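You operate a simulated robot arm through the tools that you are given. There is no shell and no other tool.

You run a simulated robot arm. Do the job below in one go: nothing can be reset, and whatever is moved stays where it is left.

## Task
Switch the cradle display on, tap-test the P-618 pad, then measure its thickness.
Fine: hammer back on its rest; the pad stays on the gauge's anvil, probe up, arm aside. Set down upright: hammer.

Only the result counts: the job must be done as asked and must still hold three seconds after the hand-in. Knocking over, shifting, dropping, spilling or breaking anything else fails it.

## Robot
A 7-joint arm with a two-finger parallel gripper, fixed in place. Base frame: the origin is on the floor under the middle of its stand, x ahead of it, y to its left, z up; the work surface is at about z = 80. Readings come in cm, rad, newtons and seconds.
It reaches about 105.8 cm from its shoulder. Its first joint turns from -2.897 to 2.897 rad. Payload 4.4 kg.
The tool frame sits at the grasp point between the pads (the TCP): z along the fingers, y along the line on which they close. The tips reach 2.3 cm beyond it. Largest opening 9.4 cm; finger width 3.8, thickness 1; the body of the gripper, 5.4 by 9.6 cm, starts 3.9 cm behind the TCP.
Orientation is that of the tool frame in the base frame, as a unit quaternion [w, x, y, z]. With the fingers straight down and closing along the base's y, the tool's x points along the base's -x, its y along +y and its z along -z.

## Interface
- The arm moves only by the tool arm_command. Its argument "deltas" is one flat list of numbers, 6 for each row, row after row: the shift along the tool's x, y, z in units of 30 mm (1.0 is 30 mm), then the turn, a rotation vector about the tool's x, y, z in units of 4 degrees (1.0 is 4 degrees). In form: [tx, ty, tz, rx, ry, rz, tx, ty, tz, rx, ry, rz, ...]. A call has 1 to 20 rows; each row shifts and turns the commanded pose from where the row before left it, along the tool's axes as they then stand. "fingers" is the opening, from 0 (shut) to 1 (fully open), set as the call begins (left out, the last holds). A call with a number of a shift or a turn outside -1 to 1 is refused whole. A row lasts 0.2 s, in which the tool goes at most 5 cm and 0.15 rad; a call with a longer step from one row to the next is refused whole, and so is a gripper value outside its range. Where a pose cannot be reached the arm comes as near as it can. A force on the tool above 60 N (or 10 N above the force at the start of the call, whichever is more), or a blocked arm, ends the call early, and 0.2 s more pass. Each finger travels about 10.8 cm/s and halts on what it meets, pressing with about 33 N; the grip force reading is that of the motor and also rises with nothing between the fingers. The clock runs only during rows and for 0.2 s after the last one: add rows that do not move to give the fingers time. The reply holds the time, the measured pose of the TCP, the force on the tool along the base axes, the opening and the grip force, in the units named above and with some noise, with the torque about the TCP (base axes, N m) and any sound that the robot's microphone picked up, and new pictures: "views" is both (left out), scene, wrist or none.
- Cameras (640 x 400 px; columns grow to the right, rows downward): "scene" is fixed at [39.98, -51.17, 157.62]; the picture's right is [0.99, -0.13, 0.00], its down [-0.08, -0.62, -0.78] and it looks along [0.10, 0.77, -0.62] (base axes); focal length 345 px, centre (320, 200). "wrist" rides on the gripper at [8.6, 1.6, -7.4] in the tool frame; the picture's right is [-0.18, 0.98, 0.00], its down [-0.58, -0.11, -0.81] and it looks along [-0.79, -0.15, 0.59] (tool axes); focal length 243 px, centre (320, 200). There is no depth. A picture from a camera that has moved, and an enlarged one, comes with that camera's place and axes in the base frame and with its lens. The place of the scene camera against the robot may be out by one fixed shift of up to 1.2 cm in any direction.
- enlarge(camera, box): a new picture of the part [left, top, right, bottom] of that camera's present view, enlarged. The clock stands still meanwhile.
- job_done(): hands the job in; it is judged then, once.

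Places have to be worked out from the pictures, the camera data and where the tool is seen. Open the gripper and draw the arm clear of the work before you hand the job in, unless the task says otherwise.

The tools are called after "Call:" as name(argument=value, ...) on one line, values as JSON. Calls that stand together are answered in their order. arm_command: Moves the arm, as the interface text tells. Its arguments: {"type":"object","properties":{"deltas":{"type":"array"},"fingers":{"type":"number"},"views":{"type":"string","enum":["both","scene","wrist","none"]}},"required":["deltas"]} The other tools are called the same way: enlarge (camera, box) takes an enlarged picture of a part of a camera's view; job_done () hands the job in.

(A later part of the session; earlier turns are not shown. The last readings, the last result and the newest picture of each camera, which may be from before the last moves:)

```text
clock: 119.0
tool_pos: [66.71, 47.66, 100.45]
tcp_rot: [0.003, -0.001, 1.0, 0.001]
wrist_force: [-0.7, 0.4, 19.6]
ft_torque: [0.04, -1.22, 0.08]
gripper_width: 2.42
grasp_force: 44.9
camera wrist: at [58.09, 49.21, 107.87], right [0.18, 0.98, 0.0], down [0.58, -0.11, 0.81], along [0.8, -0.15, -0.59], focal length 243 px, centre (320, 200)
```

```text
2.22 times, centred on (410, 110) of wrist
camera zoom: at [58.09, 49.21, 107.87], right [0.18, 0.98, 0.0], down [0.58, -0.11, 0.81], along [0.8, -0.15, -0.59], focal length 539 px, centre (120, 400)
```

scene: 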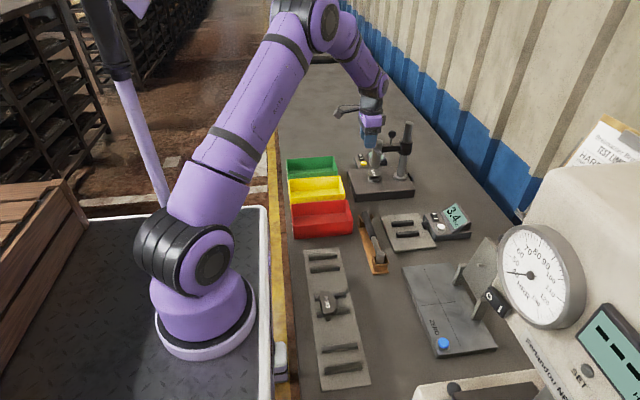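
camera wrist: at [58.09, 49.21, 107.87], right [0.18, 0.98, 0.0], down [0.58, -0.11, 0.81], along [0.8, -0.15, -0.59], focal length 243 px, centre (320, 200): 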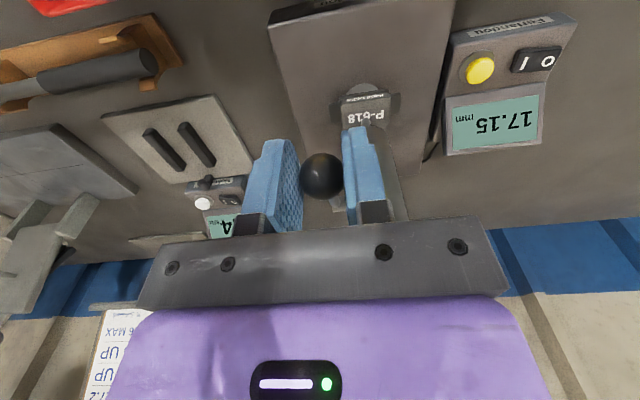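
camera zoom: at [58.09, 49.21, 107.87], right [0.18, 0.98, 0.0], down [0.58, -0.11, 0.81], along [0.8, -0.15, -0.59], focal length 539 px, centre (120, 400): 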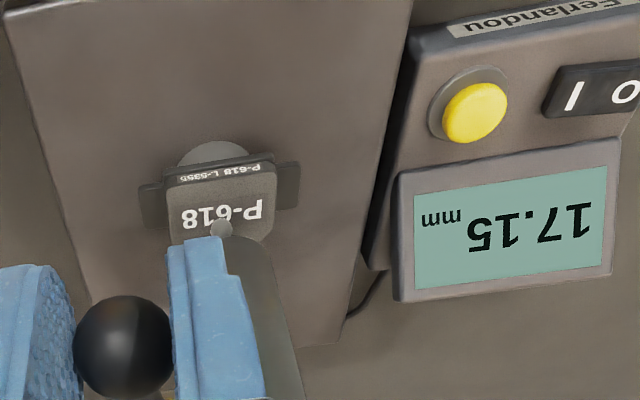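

17.15. I push a touch further to be sure it is resting on the pad.

Call:
arm_command(deltas=[0.008, 0, 0.03, 0, 0, 0, 0, 0, 0, 0, 0, 0], views="wrist")

Call:
enlarge(camera="wrist", box=[280, 20, 540, 200])

```text
clock: 119.6
tool_pos: [66.75, 47.63, 100.45]
tcp_rot: [0.003, 0.0, 1.0, 0.001]
wrist_force: [-0.1, 1.1, 18.6]
ft_torque: [0.03, -1.31, 0.04]
gripper_width: 2.4
grasp_force: 44.6
camera wrist: at [58.08, 49.19, 107.82], right [0.18, 0.98, 0.0], down [0.58, -0.11, 0.81], along [0.8, -0.15, -0.59], focal length 243 px, centre (320, 200)
```

wrist: 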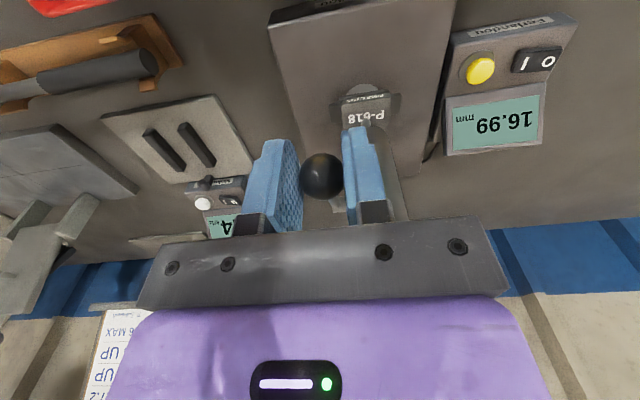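

```text
2.22 times, centred on (410, 110) of wrist
camera zoom: at [58.08, 49.19, 107.82], right [0.18, 0.98, 0.0], down [0.58, -0.11, 0.81], along [0.8, -0.15, -0.59], focal length 539 px, centre (120, 400)
```

zoom: 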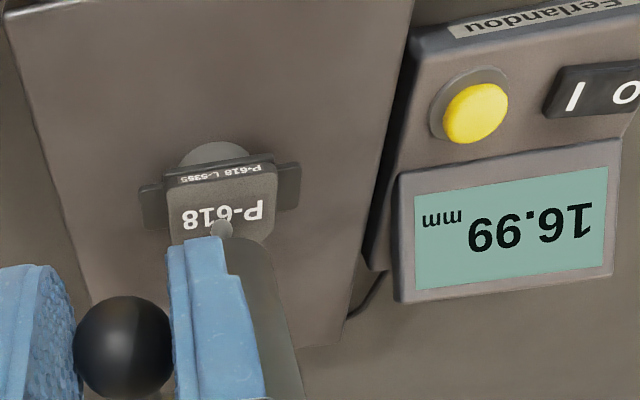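

16.99. One more step to see whether it has bottomed on the pad.

Call:
arm_command(deltas=[0.008, 0, 0.03, 0, 0, 0, 0, 0, 0, 0, 0, 0], views="wrist")

Call:
enlarge(camera="wrist", box=[280, 20, 540, 200])

Call:
enlarge(camera="scene", box=[360, 135, 410, 185])

```text
clock: 120.2
tool_pos: [66.75, 47.63, 100.41]
tcp_rot: [0.003, -0.001, 1.0, 0.001]
wrist_force: [-1.6, -0.3, 19.0]
ft_torque: [0.01, -1.25, -0.04]
gripper_width: 2.41
grasp_force: 44.9
camera wrist: at [58.07, 49.19, 107.79], right [0.18, 0.98, 0.0], down [0.58, -0.11, 0.81], along [0.8, -0.15, -0.59], focal length 243 px, centre (320, 200)
```

wrist: 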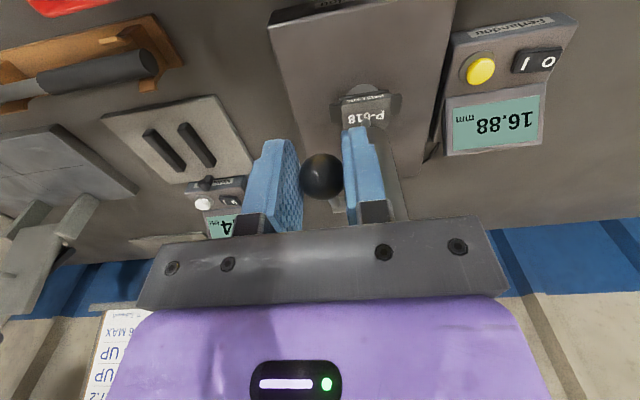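

```text
2.22 times, centred on (410, 110) of wrist
camera zoom: at [58.07, 49.19, 107.79], right [0.18, 0.98, 0.0], down [0.58, -0.11, 0.81], along [0.8, -0.15, -0.59], focal length 539 px, centre (120, 400)
```

zoom: 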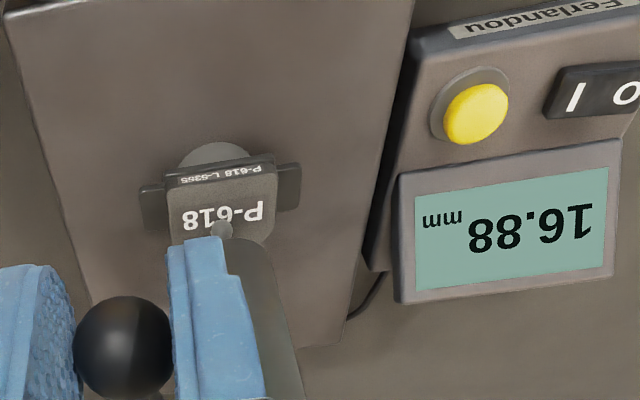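

```text
8.00 times, centred on (385, 160) of scene
camera zoom: at [39.98, -51.17, 157.62], right [0.99, -0.13, 0.0], down [-0.08, -0.62, -0.78], along [0.1, 0.77, -0.62], focal length 2762 px, centre (-200, 520)
```

zoom: 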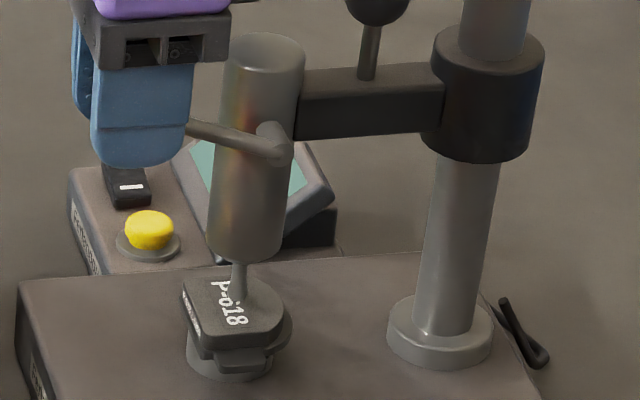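

The reading moves less and less (16.88). I hold still for a second to see whether it settles.

Call:
arm_command(deltas=[0, 0, 0, 0, 0, 0, 0, 0, 0, 0, 0, 0, 0, 0, 0, 0, 0, 0, 0, 0, 0, 0, 0, 0], views="none")

Call:
enlarge(camera="wrist", box=[280, 20, 540, 200])

```text
clock: 121.2
tool_pos: [66.72, 47.62, 100.27]
tcp_rot: [0.002, 0.0, 1.0, 0.001]
wrist_force: [-3.4, 0.5, 16.0]
ft_torque: [0.01, -0.98, -0.02]
gripper_width: 2.41
grasp_force: 44.9
```

```text
2.22 times, centred on (410, 110) of wrist
camera zoom: at [58.07, 49.19, 107.77], right [0.18, 0.98, 0.0], down [0.58, -0.11, 0.81], along [0.8, -0.15, -0.59], focal length 539 px, centre (120, 400)
```

zoom: 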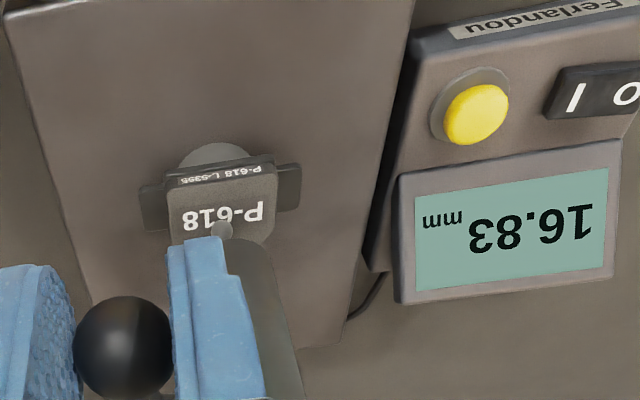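

It creeps along with the tool, so I make one more small step and hold, watching for the reading to stop.

Call:
arm_command(deltas=[0.0, 0, 0.03, 0, 0, 0, 0, 0, 0, 0, 0, 0, 0, 0, 0, 0, 0, 0, 0, 0, 0, 0, 0, 0], views="none")

Call:
enlarge(camera="wrist", box=[280, 20, 540, 200])

Call:
enlarge(camera="scene", box=[370, 155, 394, 182])

```text
clock: 122.2
tool_pos: [66.62, 47.64, 100.17]
tcp_rot: [0.003, 0.0, 1.0, 0.001]
wrist_force: [-3.3, -0.3, 20.1]
ft_torque: [0.03, -1.22, 0.02]
gripper_width: 2.43
grasp_force: 44.6
```

```text
2.22 times, centred on (410, 110) of wrist
camera zoom: at [58.03, 49.21, 107.65], right [0.18, 0.98, 0.0], down [0.58, -0.11, 0.81], along [0.8, -0.15, -0.59], focal length 539 px, centre (120, 400)
```

zoom: 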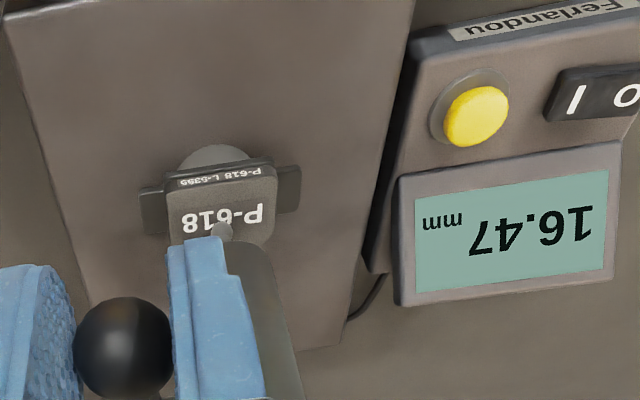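

```text
14.81 times, centred on (382, 168) of scene
camera zoom: at [39.98, -51.17, 157.62], right [0.99, -0.13, 0.0], down [-0.08, -0.62, -0.78], along [0.1, 0.77, -0.62], focal length 5116 px, centre (-598, 667)
```

zoom: 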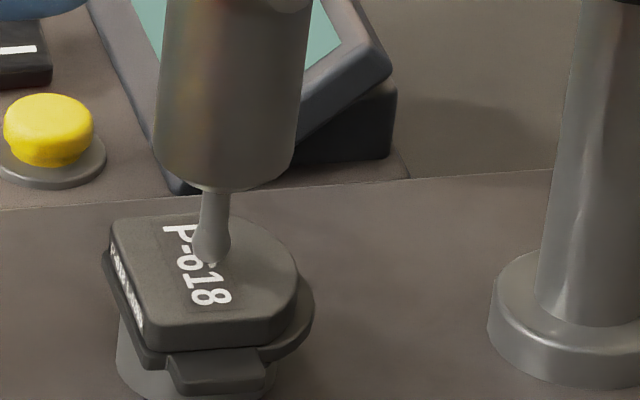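

Not bottomed yet (16.47). I go on in small steps.

Call:
arm_command(deltas=[0.01, 0, 0.03, 0, 0, 0, 0, 0, 0, 0, 0, 0, 0, 0, 0, 0, 0, 0], views="none")

Call:
enlarge(camera="wrist", box=[280, 20, 540, 200])

Call:
arm_command(deltas=[0.01, 0, 0.03, 0, 0, 0, 0, 0, 0, 0, 0, 0, 0, 0, 0, 0, 0, 0], views="none")

Call:
enlarge(camera="wrist", box=[280, 20, 540, 200])

```text
clock: 123.0
tool_pos: [66.73, 47.67, 100.19]
tcp_rot: [0.002, 0.0, 1.0, 0.002]
wrist_force: [-3.9, -2.2, 18.9]
ft_torque: [0.07, -1.16, -0.04]
gripper_width: 2.38
grasp_force: 45.2
```

```text
2.22 times, centred on (410, 110) of wrist
camera zoom: at [58.02, 49.22, 107.59], right [0.18, 0.98, 0.0], down [0.58, -0.11, 0.81], along [0.8, -0.15, -0.59], focal length 539 px, centre (120, 400)
```

zoom: 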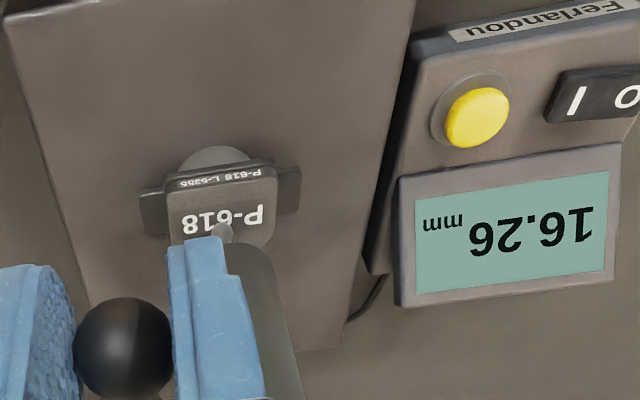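

```text
clock: 123.8
tool_pos: [66.67, 47.71, 100.05]
tcp_rot: [0.002, -0.001, 1.0, 0.0]
wrist_force: [-2.6, 0.9, 20.0]
ft_torque: [0.0, -1.18, 0.01]
gripper_width: 2.42
grasp_force: 45.1
```

```text
2.22 times, centred on (410, 110) of wrist
camera zoom: at [58.0, 49.22, 107.51], right [0.18, 0.98, 0.0], down [0.58, -0.11, 0.81], along [0.8, -0.15, -0.59], focal length 539 px, centre (120, 400)
```

zoom: 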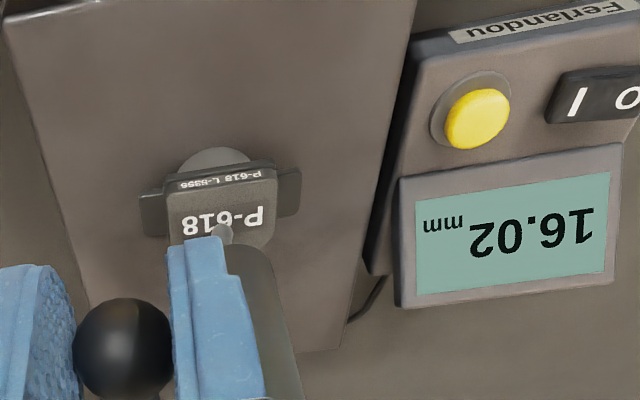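

Still descending (16.02). I continue step by step.

Call:
arm_command(deltas=[0.01, 0, 0.04, 0, 0, 0, 0, 0, 0, 0, 0, 0, 0, 0, 0, 0, 0, 0], views="none")

Call:
enlarge(camera="wrist", box=[280, 20, 540, 200])

Call:
arm_command(deltas=[0.008, 0, 0.04, 0, 0, 0, 0, 0, 0, 0, 0, 0, 0, 0, 0, 0, 0, 0], views="none")

Call:
enlarge(camera="wrist", box=[280, 20, 540, 200])

```text
clock: 124.6
tool_pos: [66.68, 47.68, 99.99]
tcp_rot: [0.003, -0.001, 1.0, 0.001]
wrist_force: [-4.2, 0.1, 18.8]
ft_torque: [-0.02, -1.19, 0.02]
gripper_width: 2.43
grasp_force: 45.1
```

```text
2.22 times, centred on (410, 110) of wrist
camera zoom: at [57.98, 49.21, 107.37], right [0.18, 0.98, 0.0], down [0.58, -0.11, 0.81], along [0.8, -0.15, -0.59], focal length 539 px, centre (120, 400)
```

zoom: 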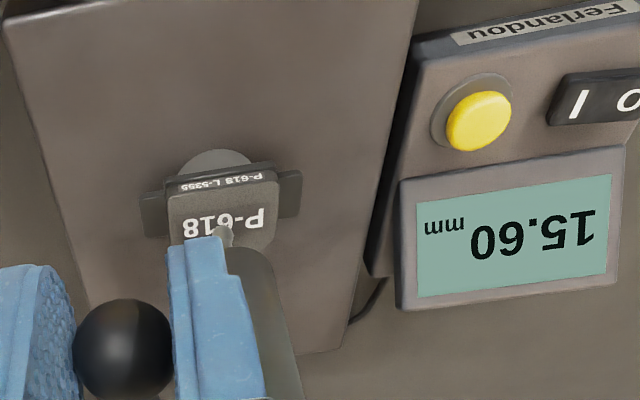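

```text
clock: 125.4
tool_pos: [66.57, 47.6, 99.82]
tcp_rot: [0.003, -0.001, 1.0, 0.001]
wrist_force: [-2.6, 0.4, 18.1]
ft_torque: [0.0, -1.17, 0.03]
gripper_width: 2.43
grasp_force: 44.7
```

```text
2.22 times, centred on (410, 110) of wrist
camera zoom: at [57.96, 49.21, 107.23], right [0.18, 0.98, 0.0], down [0.58, -0.11, 0.81], along [0.8, -0.15, -0.59], focal length 539 px, centre (120, 400)
```

zoom: 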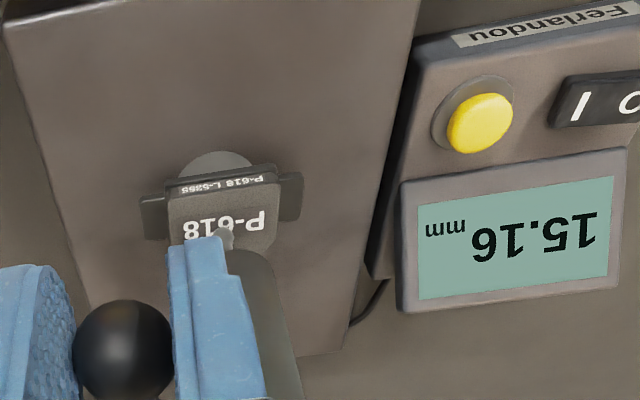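

15.16 and still free: by my geometry the tip is about 2 mm above the pad top now. I continue in small steps.

Call:
arm_command(deltas=[0.007, 0, 0.04, 0, 0, 0, 0, 0, 0, 0, 0, 0, 0, 0, 0, 0, 0, 0], views="none")

Call:
enlarge(camera="wrist", box=[280, 20, 540, 200])

Call:
arm_command(deltas=[0.006, 0, 0.04, 0, 0, 0, 0, 0, 0, 0, 0, 0, 0, 0, 0, 0, 0, 0], views="none")

Call:
enlarge(camera="wrist", box=[280, 20, 540, 200])

Call:
enlarge(camera="scene", box=[370, 155, 394, 182])

```text
clock: 126.2
tool_pos: [66.55, 47.6, 99.72]
tcp_rot: [0.003, -0.001, 1.0, 0.001]
wrist_force: [-5.4, 0.0, 21.4]
ft_torque: [0.02, -1.25, 0.02]
gripper_width: 2.42
grasp_force: 45.1
```

```text
2.22 times, centred on (410, 110) of wrist
camera zoom: at [57.94, 49.21, 107.15], right [0.18, 0.98, 0.0], down [0.58, -0.11, 0.81], along [0.8, -0.15, -0.59], focal length 539 px, centre (120, 400)
```

zoom: 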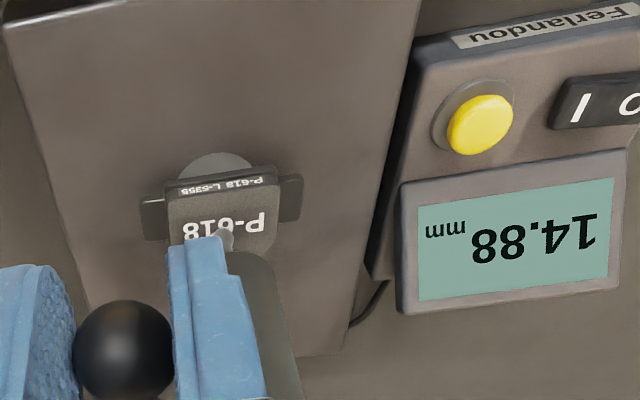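

```text
clock: 127.0
tool_pos: [66.65, 47.64, 99.44]
tcp_rot: [0.003, -0.002, 1.0, 0.0]
wrist_force: [-2.6, 0.4, 20.3]
ft_torque: [0.09, -1.34, 0.08]
gripper_width: 2.44
grasp_force: 44.9
```

```text
2.22 times, centred on (410, 110) of wrist
camera zoom: at [57.91, 49.19, 107.0], right [0.18, 0.98, 0.0], down [0.58, -0.11, 0.81], along [0.8, -0.15, -0.59], focal length 539 px, centre (120, 400)
```

zoom: 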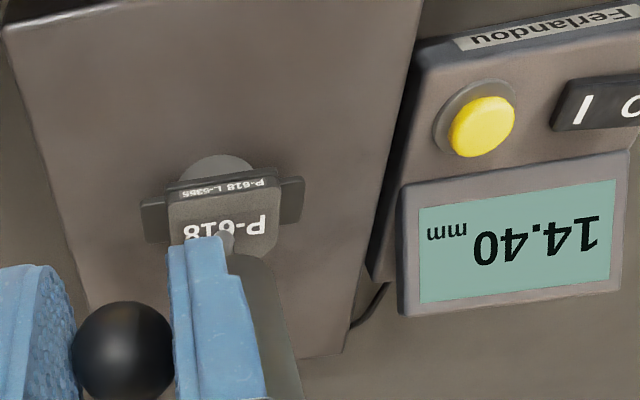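

```text
14.81 times, centred on (382, 168) of scene
camera zoom: at [39.98, -51.17, 157.62], right [0.99, -0.13, 0.0], down [-0.08, -0.62, -0.78], along [0.1, 0.77, -0.62], focal length 5116 px, centre (-598, 667)
```

zoom: 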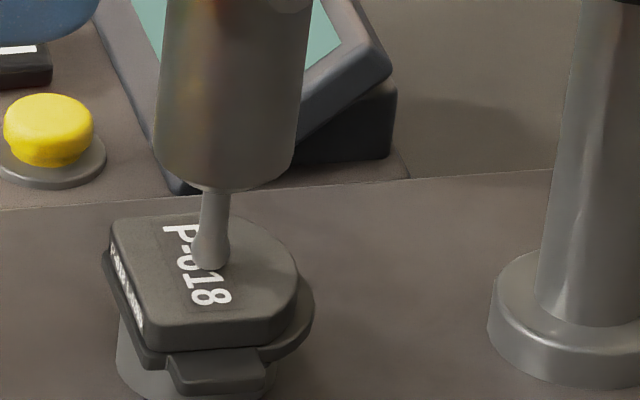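

14.40; in the scene view the tip is just about to touch. A few more small steps.

Call:
arm_command(deltas=[0.005, 0, 0.03, 0, 0, 0, 0, 0, 0, 0, 0, 0, 0, 0, 0, 0, 0, 0], views="none")

Call:
enlarge(camera="wrist", box=[280, 20, 540, 200])

Call:
arm_command(deltas=[0.004, 0, 0.03, 0, 0, 0, 0, 0, 0, 0, 0, 0, 0, 0, 0, 0, 0, 0], views="none")

Call:
enlarge(camera="wrist", box=[280, 20, 540, 200])

Call:
arm_command(deltas=[0.003, 0, 0.03, 0, 0, 0, 0, 0, 0, 0, 0, 0, 0, 0, 0, 0, 0, 0], views="none")

Call:
enlarge(camera="wrist", box=[280, 20, 540, 200])

```text
clock: 127.8
tool_pos: [66.56, 47.51, 99.4]
tcp_rot: [0.003, -0.001, 1.0, 0.001]
wrist_force: [-2.3, -0.9, 18.2]
ft_torque: [-0.01, -1.27, -0.09]
gripper_width: 2.44
grasp_force: 44.4
```

```text
2.22 times, centred on (410, 110) of wrist
camera zoom: at [57.9, 49.2, 106.91], right [0.18, 0.98, 0.0], down [0.58, -0.11, 0.81], along [0.8, -0.15, -0.59], focal length 539 px, centre (120, 400)
```

zoom: 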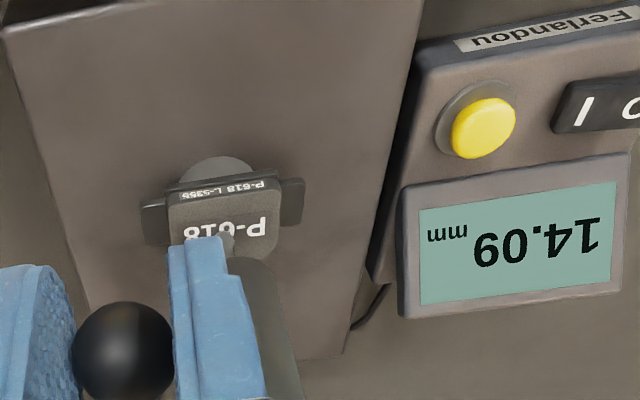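

```text
clock: 128.6
tool_pos: [66.51, 47.61, 99.38]
tcp_rot: [0.003, -0.001, 1.0, 0.001]
wrist_force: [-4.2, -0.2, 20.3]
ft_torque: [0.0, -1.22, -0.04]
gripper_width: 2.45
grasp_force: 45.7
```

```text
2.22 times, centred on (410, 110) of wrist
camera zoom: at [57.87, 49.24, 106.79], right [0.18, 0.98, 0.0], down [0.58, -0.11, 0.81], along [0.8, -0.15, -0.59], focal length 539 px, centre (120, 400)
```

zoom: 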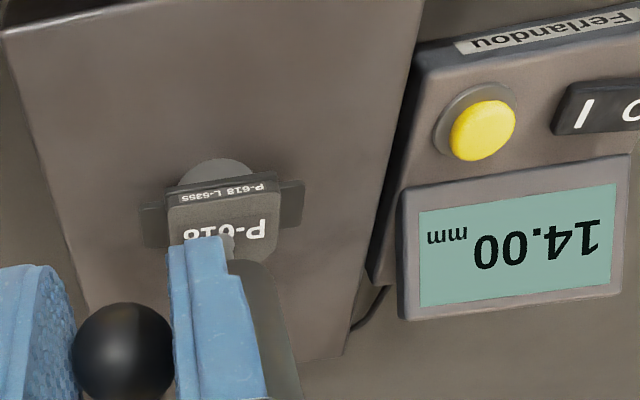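

```text
clock: 129.4
tool_pos: [66.56, 47.62, 99.24]
tcp_rot: [0.003, 0.0, 1.0, 0.001]
wrist_force: [-4.4, 0.5, 21.0]
ft_torque: [0.04, -1.26, 0.08]
gripper_width: 2.44
grasp_force: 45.2
```

```text
2.22 times, centred on (410, 110) of wrist
camera zoom: at [57.86, 49.22, 106.72], right [0.18, 0.98, 0.0], down [0.58, -0.11, 0.81], along [0.8, -0.15, -0.59], focal length 539 px, centre (120, 400)
```

zoom: 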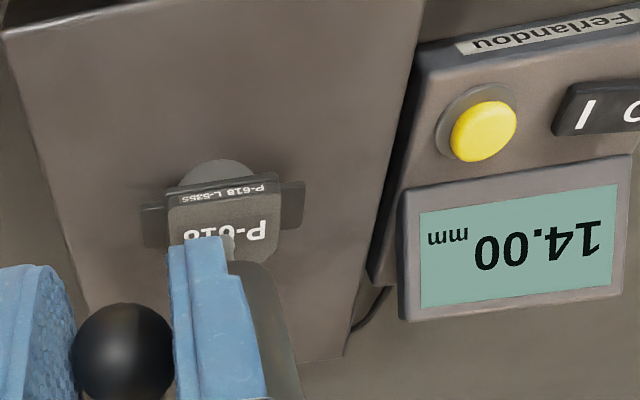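

The reading has stopped at 14.00 mm over two further steps — the probe is resting on the pad. I hold a second there and confirm visually.

Call:
arm_command(deltas=[0, 0, 0, 0, 0, 0, 0, 0, 0, 0, 0, 0, 0, 0, 0, 0, 0, 0, 0, 0, 0, 0, 0, 0, 0, 0, 0, 0, 0, 0], views="wrist")

Call:
enlarge(camera="scene", box=[365, 140, 401, 182])

Call:
enlarge(camera="wrist", box=[280, 20, 540, 200])

```text
clock: 130.6
tool_pos: [66.54, 47.59, 99.22]
tcp_rot: [0.003, -0.001, 1.0, 0.001]
wrist_force: [-4.9, -0.5, 18.5]
ft_torque: [-0.02, -1.1, 0.06]
gripper_width: 2.45
grasp_force: 44.9
camera wrist: at [57.87, 49.2, 106.71], right [0.18, 0.98, 0.0], down [0.58, -0.11, 0.81], along [0.8, -0.15, -0.59], focal length 243 px, centre (320, 200)
```

wrist: 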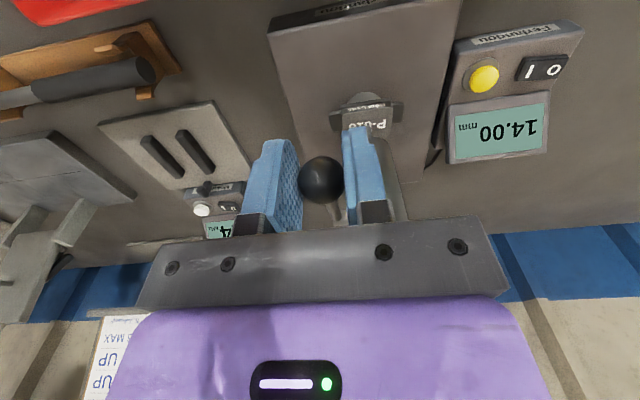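

```text
9.52 times, centred on (383, 161) of scene
camera zoom: at [39.98, -51.17, 157.62], right [0.99, -0.13, 0.0], down [-0.08, -0.62, -0.78], along [0.1, 0.77, -0.62], focal length 3289 px, centre (-280, 571)
```

zoom: 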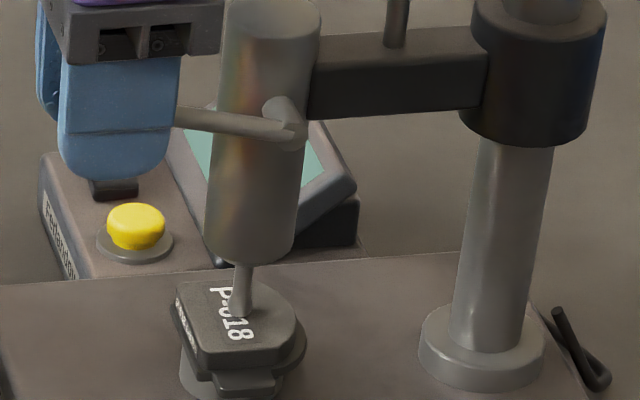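

```text
2.22 times, centred on (410, 110) of wrist
camera zoom: at [57.87, 49.2, 106.71], right [0.18, 0.98, 0.0], down [0.58, -0.11, 0.81], along [0.8, -0.15, -0.59], focal length 539 px, centre (120, 400)
```

zoom: 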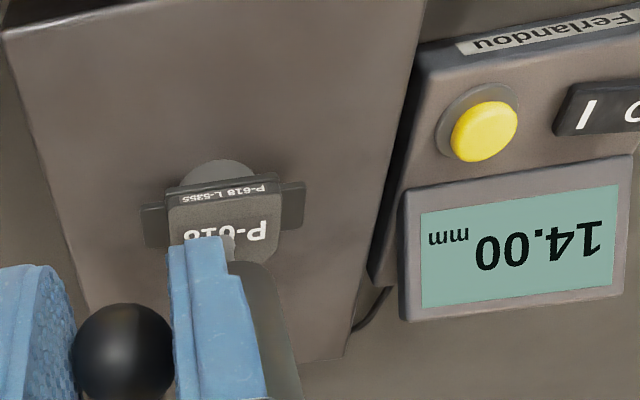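

Call:
enlarge(camera="scene", box=[372, 164, 388, 174])

Call:
enlarge(camera="scene", box=[365, 160, 397, 182])

Call:
enlarge(camera="wrist", box=[325, 85, 410, 140])

```text
16.00 times, centred on (380, 169) of scene
camera zoom: at [39.98, -51.17, 157.62], right [0.99, -0.13, 0.0], down [-0.08, -0.62, -0.78], along [0.1, 0.77, -0.62], focal length 5525 px, centre (-640, 696)
```

zoom: 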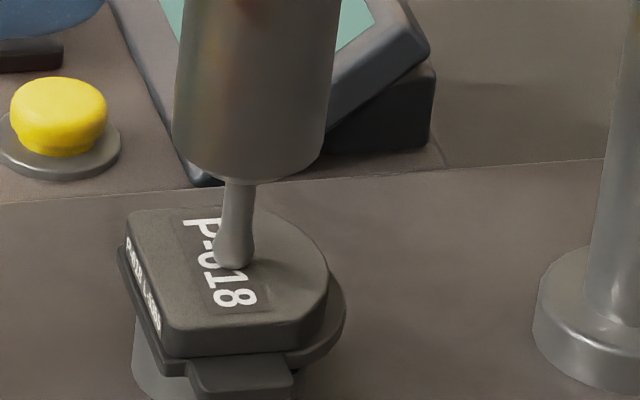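

```text
16.00 times, centred on (381, 171) of scene
camera zoom: at [39.98, -51.17, 157.62], right [0.99, -0.13, 0.0], down [-0.08, -0.62, -0.78], along [0.1, 0.77, -0.62], focal length 5525 px, centre (-656, 664)
```

zoom: 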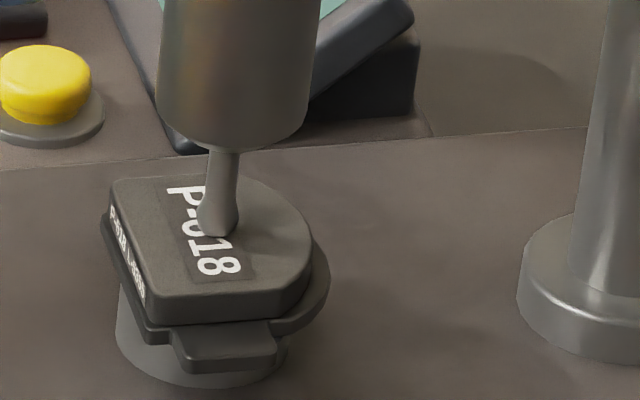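

```text
7.27 times, centred on (368, 112) of wrist
camera zoom: at [57.87, 49.2, 106.71], right [0.18, 0.98, 0.0], down [0.58, -0.11, 0.81], along [0.8, -0.15, -0.59], focal length 1764 px, centre (-26, 836)
```

zoom: 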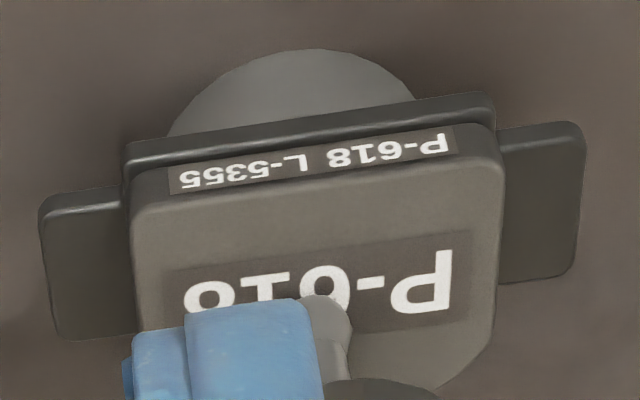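

Comparing both views, the tip stands on the pad and the reading holds at 14.00 mm: thickness measured. I bring the lever back up along its arc.

Call:
arm_command(deltas=[-0.017, 0, -0.15, 0, 0, 0, -0.04, 0, -0.16, 0, 0, 0, -0.05, 0, -0.16, 0, 0, 0, -0.063, 0, -0.153, 0, 0, 0, -0.07, 0, -0.147, 0, 0, 0, -0.083, 0, -0.143, 0, 0, 0, -0.093, 0, -0.14, 0, 0, 0, -0.103, 0, -0.13, 0, 0, 0, -0.11, 0, -0.123, 0, 0, 0, -0.1, 0, -0.097, 0, 0, 0, 0, 0, 0, 0, 0, 0], views="wrist")

Call:
enlarge(camera="wrist", box=[280, 20, 540, 200])

Call:
enlarge(camera="scene", box=[350, 110, 430, 185])

```text
clock: 133.0
tool_pos: [68.46, 47.7, 103.4]
tcp_rot: [0.001, -0.001, 1.0, 0.0]
wrist_force: [-21.5, -4.4, -13.2]
ft_torque: [-0.12, 0.22, 0.02]
gripper_width: 2.41
grasp_force: 44.8
camera wrist: at [59.96, 49.25, 110.86], right [0.18, 0.98, 0.0], down [0.58, -0.11, 0.81], along [0.79, -0.15, -0.59], focal length 243 px, centre (320, 200)
```

wrist: 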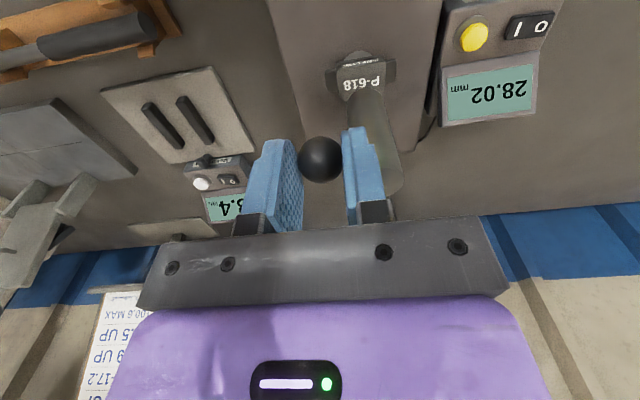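

```text
2.22 times, centred on (410, 110) of wrist
camera zoom: at [59.96, 49.25, 110.86], right [0.18, 0.98, 0.0], down [0.58, -0.11, 0.81], along [0.79, -0.15, -0.59], focal length 539 px, centre (120, 400)
```

zoom: 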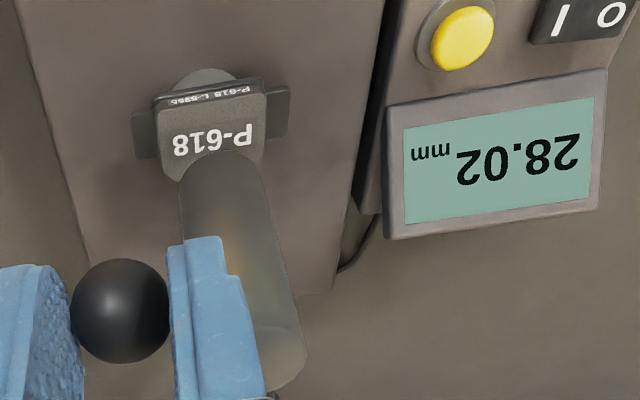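

```text
5.33 times, centred on (390, 148) of scene
camera zoom: at [39.98, -51.17, 157.62], right [0.99, -0.13, 0.0], down [-0.08, -0.62, -0.78], along [0.1, 0.77, -0.62], focal length 1842 px, centre (-53, 480)
```

zoom: 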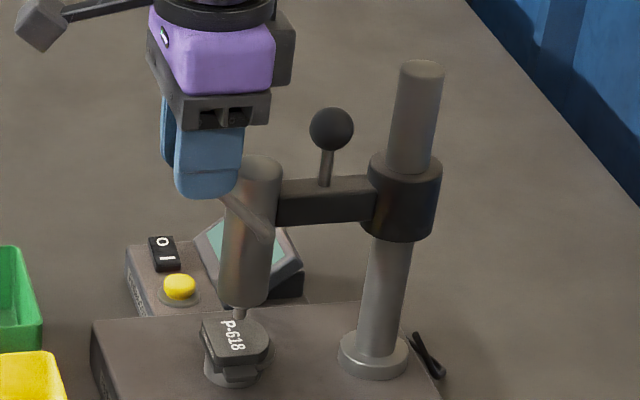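

The probe is fully up (28.02) and the lever is at its stop. I ease off slightly and release the ball.

Call:
arm_command(deltas=[0.05, 0, 0.04, 0, 0, 0, 0, 0, 0, 0, 0, 0], views="none")

Call:
arm_command(deltas=[0, 0, 0, 0, 0, 0, 0, 0, 0, 0, 0, 0], fingers=0.45, views="wrist")

Call:
enlarge(camera="wrist", box=[240, 20, 540, 220])

```text
clock: 133.6
tool_pos: [68.58, 47.62, 103.34]
tcp_rot: [0.003, -0.001, 1.0, 0.0]
wrist_force: [-12.8, -2.2, -7.1]
ft_torque: [0.04, 0.9, 0.08]
gripper_width: 2.38
grasp_force: 45.5
```

```text
clock: 134.2
tool_pos: [68.6, 47.64, 103.36]
tcp_rot: [0.003, -0.001, 1.0, 0.001]
wrist_force: [-0.4, 0.4, -0.4]
ft_torque: [0.01, -0.01, 0.01]
gripper_width: 4.2
grasp_force: 0.1
camera wrist: at [59.99, 49.22, 110.81], right [0.18, 0.98, 0.0], down [0.58, -0.11, 0.81], along [0.8, -0.15, -0.59], focal length 243 px, centre (320, 200)
```

wrist: 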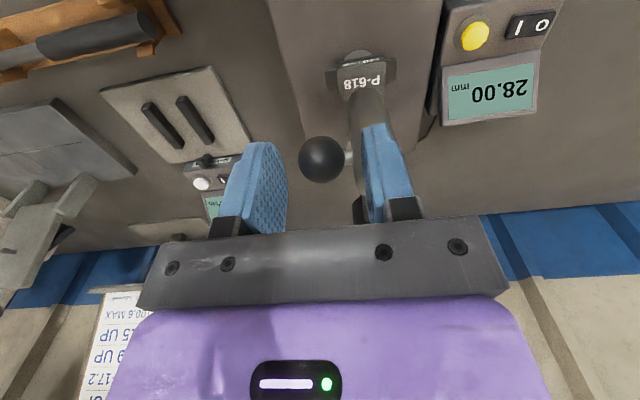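

```text
2.00 times, centred on (390, 120) of wrist
camera zoom: at [59.99, 49.22, 110.81], right [0.18, 0.98, 0.0], down [0.58, -0.11, 0.81], along [0.8, -0.15, -0.59], focal length 485 px, centre (180, 360)
```

zoom: 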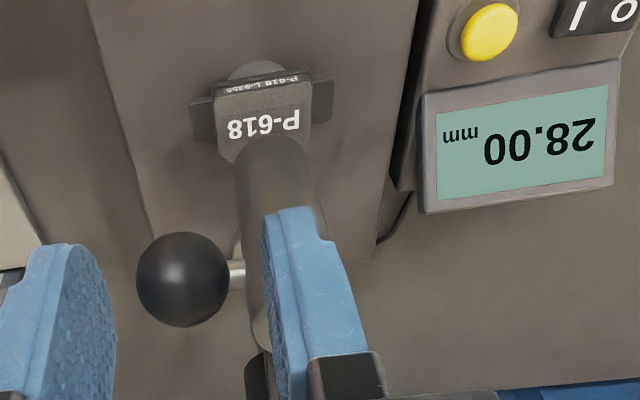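

The gauge is back at 28.00 with the probe up. To leave its arm aside again, I go up and over to the arm knob near (77.65, 51.0).

Call:
arm_command(deltas=[0, 0, -0.6, 0, 0, 0, 0, 0, -0.9, 0, 0, 0, 0, 0, -0.9, 0, 0, 0, 0, 0, -0.3, 0, 0, 0, -0.754, 0.279, 0, 0, 0, 0, -0.754, 0.279, 0, 0, 0, 0, -0.754, 0.279, 0, 0, 0, 0, -0.754, 0.279, 0, 0, 0, 0, 0, 0, 0, 0, 0, 0], fingers=0.45)

Call:
enlarge(camera="wrist", box=[200, 40, 440, 220])

Call:
enlarge(camera="scene", box=[350, 90, 440, 185])

```text
clock: 136.2
tool_pos: [77.54, 50.96, 111.46]
tcp_rot: [0.002, -0.001, 1.0, 0.001]
wrist_force: [-0.4, -0.1, -0.1]
ft_torque: [-0.01, 0.01, -0.01]
gripper_width: 4.22
grasp_force: 0.1
camera wrist: at [68.94, 52.57, 118.97], right [0.18, 0.98, 0.0], down [0.58, -0.11, 0.81], along [0.79, -0.15, -0.59], focal length 243 px, centre (320, 200)
```

scene: 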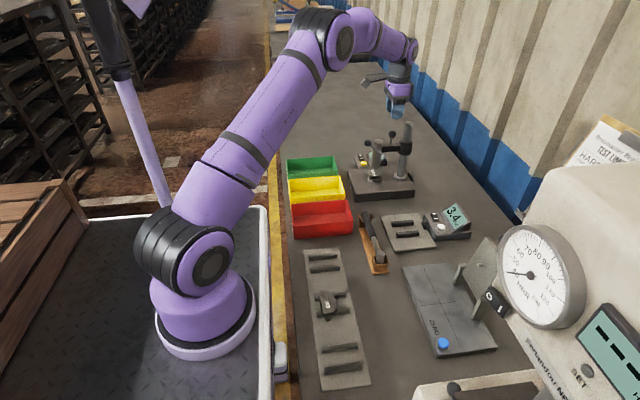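
wrist: 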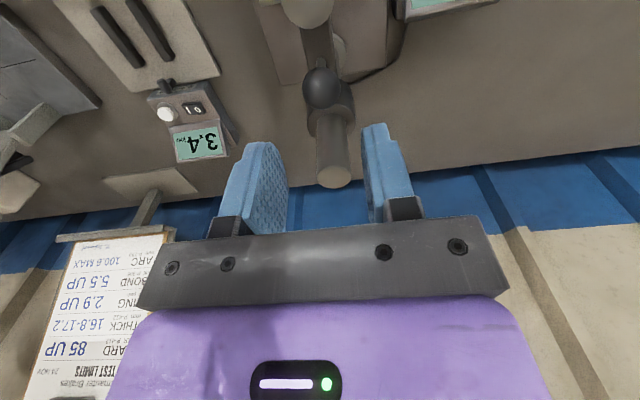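

```text
2.22 times, centred on (320, 130) of wrist
camera zoom: at [68.94, 52.57, 118.97], right [0.18, 0.98, 0.0], down [0.58, -0.11, 0.81], along [0.79, -0.15, -0.59], focal length 539 px, centre (320, 356)
```

zoom: 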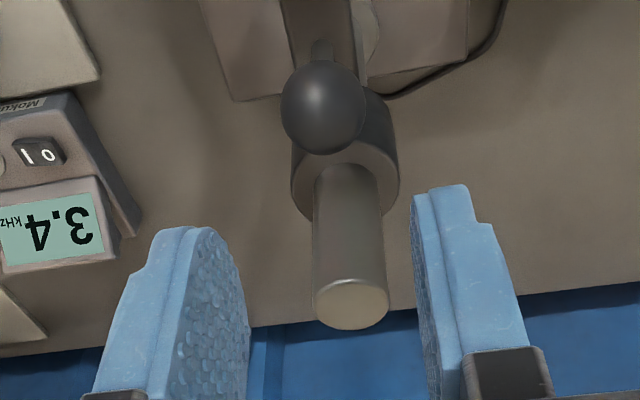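

```text
4.21 times, centred on (395, 138) of scene
camera zoom: at [39.98, -51.17, 157.62], right [0.99, -0.13, 0.0], down [-0.08, -0.62, -0.78], along [0.1, 0.77, -0.62], focal length 1454 px, centre (4, 463)
```

zoom: 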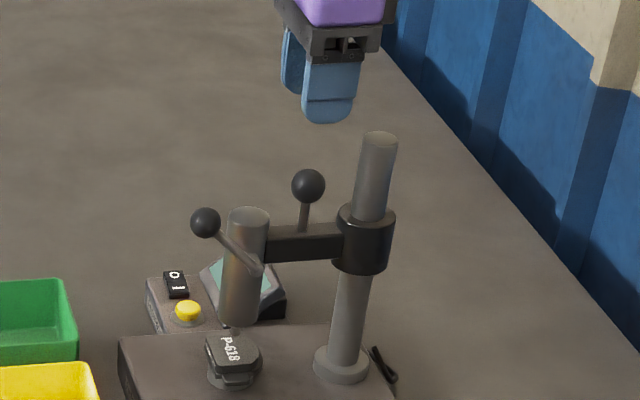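

The knob is at about (77.85, 51.0). I lower onto it as before.

Call:
arm_command(deltas=[-0.05, 0.01, 0.8, 0, 0, 0, 0, 0, 0.8, 0, 0, 0, 0, 0, 0.5, 0, 0, 0, 0, 0, 0.29, 0, 0, 0, 0, 0, 0, 0, 0, 0], fingers=0.45)

Call:
enlarge(camera="wrist", box=[200, 60, 440, 240])

Call:
enlarge(camera="scene", box=[350, 90, 440, 185])

```text
clock: 137.4
tool_pos: [77.77, 51.03, 104.32]
tcp_rot: [0.002, -0.001, 1.0, 0.0]
wrist_force: [0.7, -0.6, -0.1]
ft_torque: [-0.01, 0.04, -0.03]
gripper_width: 4.2
grasp_force: 0.1
camera wrist: at [69.15, 52.56, 111.76], right [0.18, 0.98, 0.0], down [0.58, -0.11, 0.81], along [0.8, -0.15, -0.59], focal length 243 px, centre (320, 200)
```

scene: 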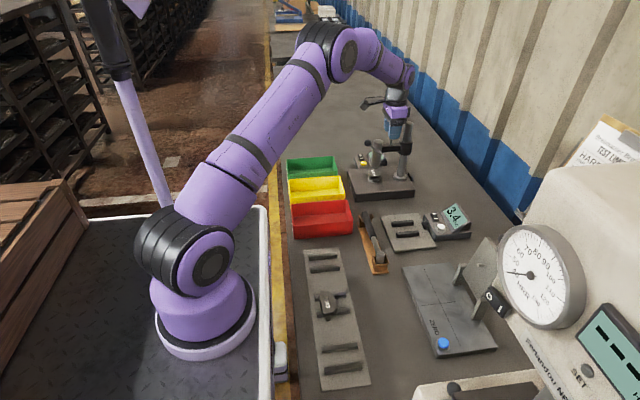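
wrist: 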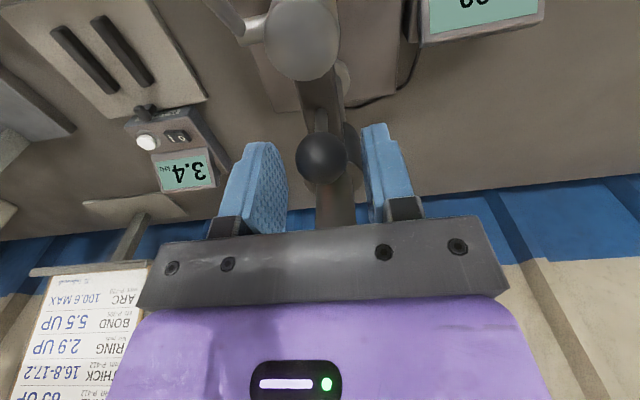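

```text
2.22 times, centred on (320, 150) of wrist
camera zoom: at [69.15, 52.56, 111.76], right [0.18, 0.98, 0.0], down [0.58, -0.11, 0.81], along [0.8, -0.15, -0.59], focal length 539 px, centre (320, 311)
```

zoom: 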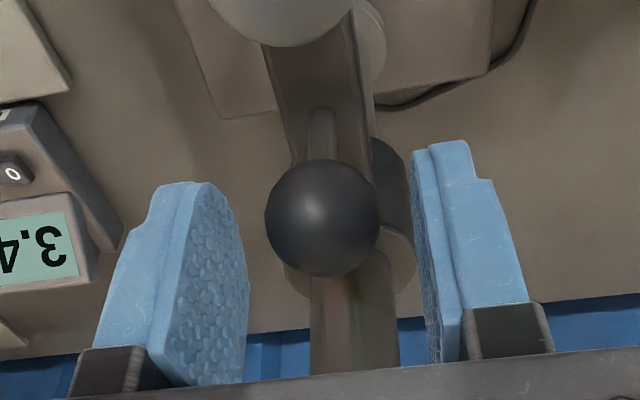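

```text
4.21 times, centred on (395, 138) of scene
camera zoom: at [39.98, -51.17, 157.62], right [0.99, -0.13, 0.0], down [-0.08, -0.62, -0.78], along [0.1, 0.77, -0.62], focal length 1454 px, centre (4, 463)
```

zoom: 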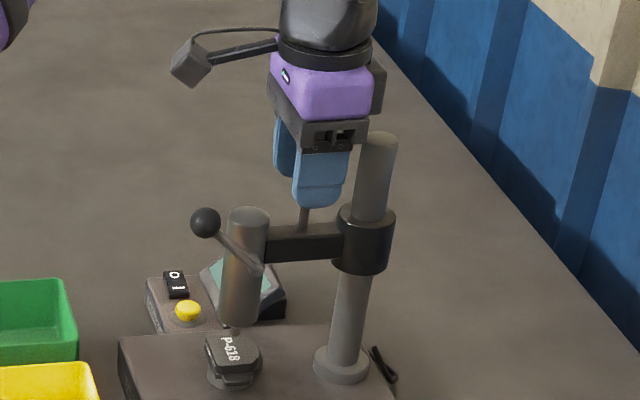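

Centred on the ball. I close and swing the arm back along the same arc to its aside position.

Call:
arm_command(deltas=[0, 0, 0, 0, 0, 0, 0, 0, 0, 0, 0, 0, 0, 0, 0, 0, 0, 0], fingers=0, views="none")

Call:
arm_command(deltas=[-0.006, -0.1, 0, 0, 0, 0, -0.009, -0.12, 0, 0, 0, 0, -0.025, -0.121, 0, 0, 0, 0, -0.026, -0.121, 0, 0, 0, 0, -0.042, -0.117, 0, 0, 0, 0, -0.043, -0.116, 0, 0, 0, 0, -0.058, -0.109, 0, 0, 0, 0, -0.058, -0.11, 0, 0, 0, 0], views="both")

Call:
enlarge(camera="scene", box=[350, 90, 440, 185])

```text
clock: 138.2
tool_pos: [77.91, 50.94, 104.29]
tcp_rot: [0.002, -0.001, 1.0, 0.001]
wrist_force: [0.4, 1.2, -1.6]
ft_torque: [0.02, -0.1, -0.03]
gripper_width: 2.73
grasp_force: 45.2
```

```text
clock: 140.0
tool_pos: [78.58, 48.3, 104.32]
tcp_rot: [0.002, -0.001, 1.0, 0.001]
wrist_force: [-3.4, 10.3, -0.4]
ft_torque: [0.13, 0.26, 0.48]
gripper_width: 2.78
grasp_force: 44.5
camera wrist: at [69.94, 49.86, 111.77], right [0.18, 0.98, 0.0], down [0.58, -0.11, 0.81], along [0.79, -0.15, -0.59], focal length 243 px, centre (320, 200)
```

scene: 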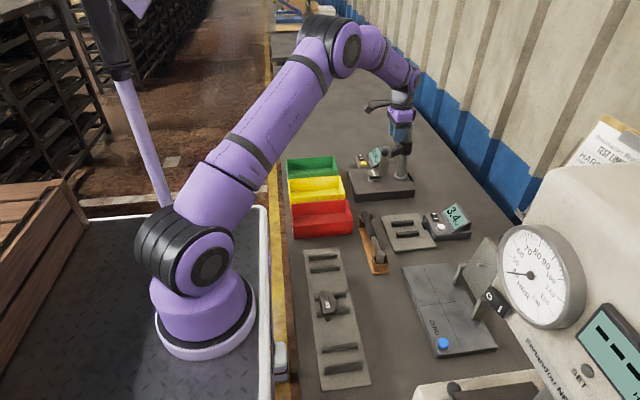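
wrist: 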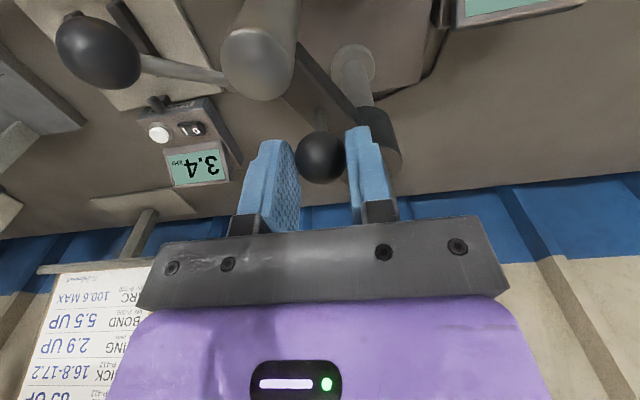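

```text
4.21 times, centred on (395, 138) of scene
camera zoom: at [39.98, -51.17, 157.62], right [0.99, -0.13, 0.0], down [-0.08, -0.62, -0.78], along [0.1, 0.77, -0.62], focal length 1454 px, centre (4, 463)
```

zoom: 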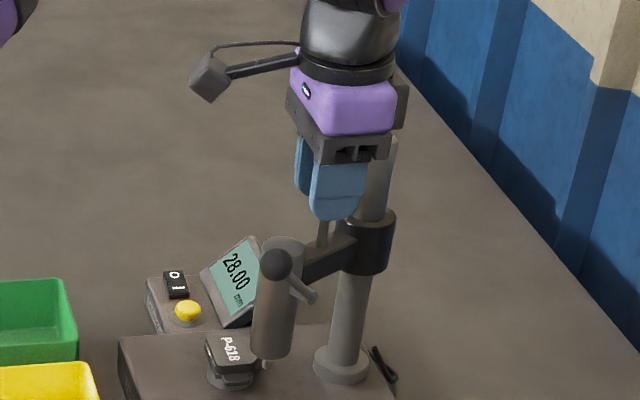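

The arm swings back smoothly and the pad stays put. I complete the swing.

Call:
arm_command(deltas=[-0.073, -0.101, 0, 0, 0, 0, -0.073, -0.1, 0, 0, 0, 0, -0.086, -0.089, 0, 0, 0, 0, -0.086, -0.089, 0, 0, 0, 0, -0.097, -0.077, 0, 0, 0, 0, -0.098, -0.076, 0, 0, 0, 0, -0.107, -0.062, 0, 0, 0, 0, -0.108, -0.062, 0, 0, 0, 0, -0.115, -0.047, 0, 0, 0, 0, -0.115, -0.046, 0, 0, 0, 0], views="scene")

Call:
arm_command(deltas=[-0.121, -0.03, 0, 0, 0, 0, -0.12, -0.03, 0, 0, 0, 0, -0.12, -0.013, 0, 0, 0, 0, -0.09, -0.01, 0, 0, 0, 0, 0, 0, 0, 0, 0, 0], views="both")

Call:
enlarge(camera="scene", box=[350, 90, 440, 185])

Call:
enlarge(camera="wrist", box=[200, 0, 520, 200])

```text
clock: 142.2
tool_pos: [81.54, 46.12, 104.3]
tcp_rot: [0.002, -0.001, 1.0, 0.0]
wrist_force: [-6.5, 7.2, -1.3]
ft_torque: [0.2, 0.39, 0.4]
gripper_width: 2.75
grasp_force: 44.8
```

scene: 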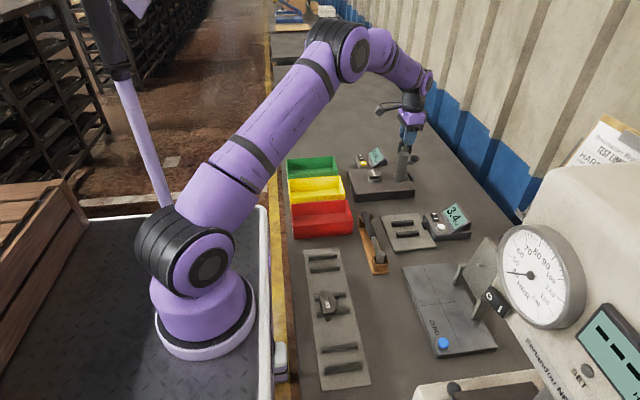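

```text
clock: 143.4
tool_pos: [82.87, 45.69, 104.3]
tcp_rot: [0.003, 0.0, 1.0, 0.001]
wrist_force: [-4.4, -1.3, 3.2]
ft_torque: [-0.02, 0.39, 0.29]
gripper_width: 2.73
grasp_force: 45.0
camera wrist: at [74.2, 47.33, 111.75], right [0.18, 0.98, 0.0], down [0.58, -0.11, 0.81], along [0.8, -0.15, -0.59], focal length 243 px, centre (320, 200)
```

scene: 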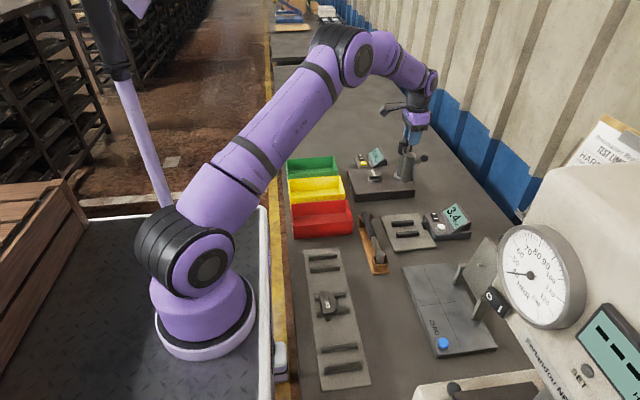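
wrist: 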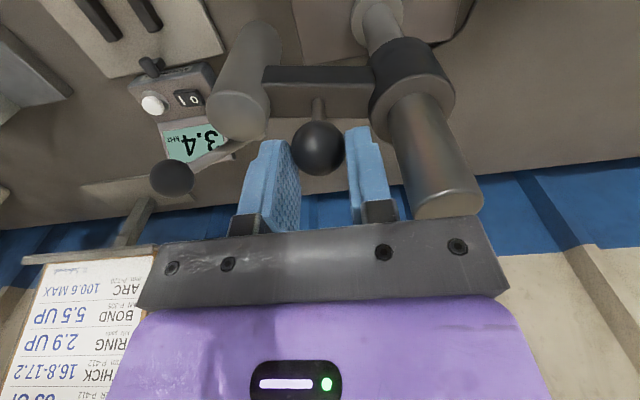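

```text
4.21 times, centred on (395, 138) of scene
camera zoom: at [39.98, -51.17, 157.62], right [0.99, -0.13, 0.0], down [-0.08, -0.62, -0.78], along [0.1, 0.77, -0.62], focal length 1454 px, centre (4, 463)
```

zoom: 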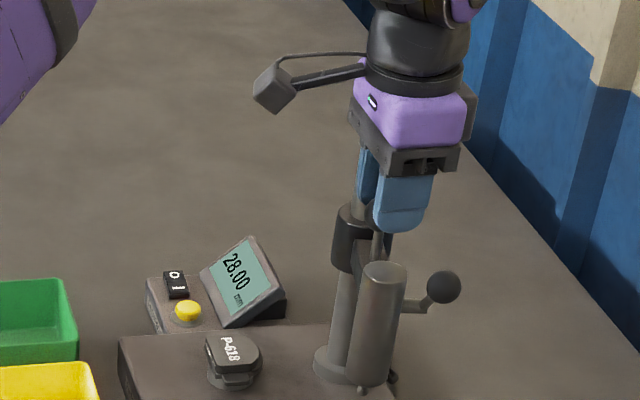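

```text
2.00 times, centred on (360, 100) of wrist
camera zoom: at [74.2, 47.33, 111.75], right [0.18, 0.98, 0.0], down [0.58, -0.11, 0.81], along [0.8, -0.15, -0.59], focal length 485 px, centre (240, 400)
```

zoom: 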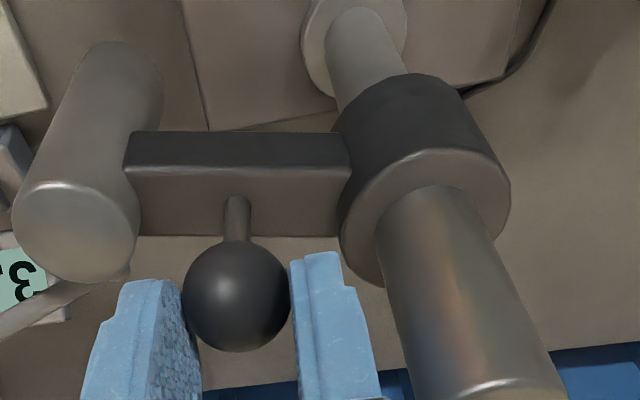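

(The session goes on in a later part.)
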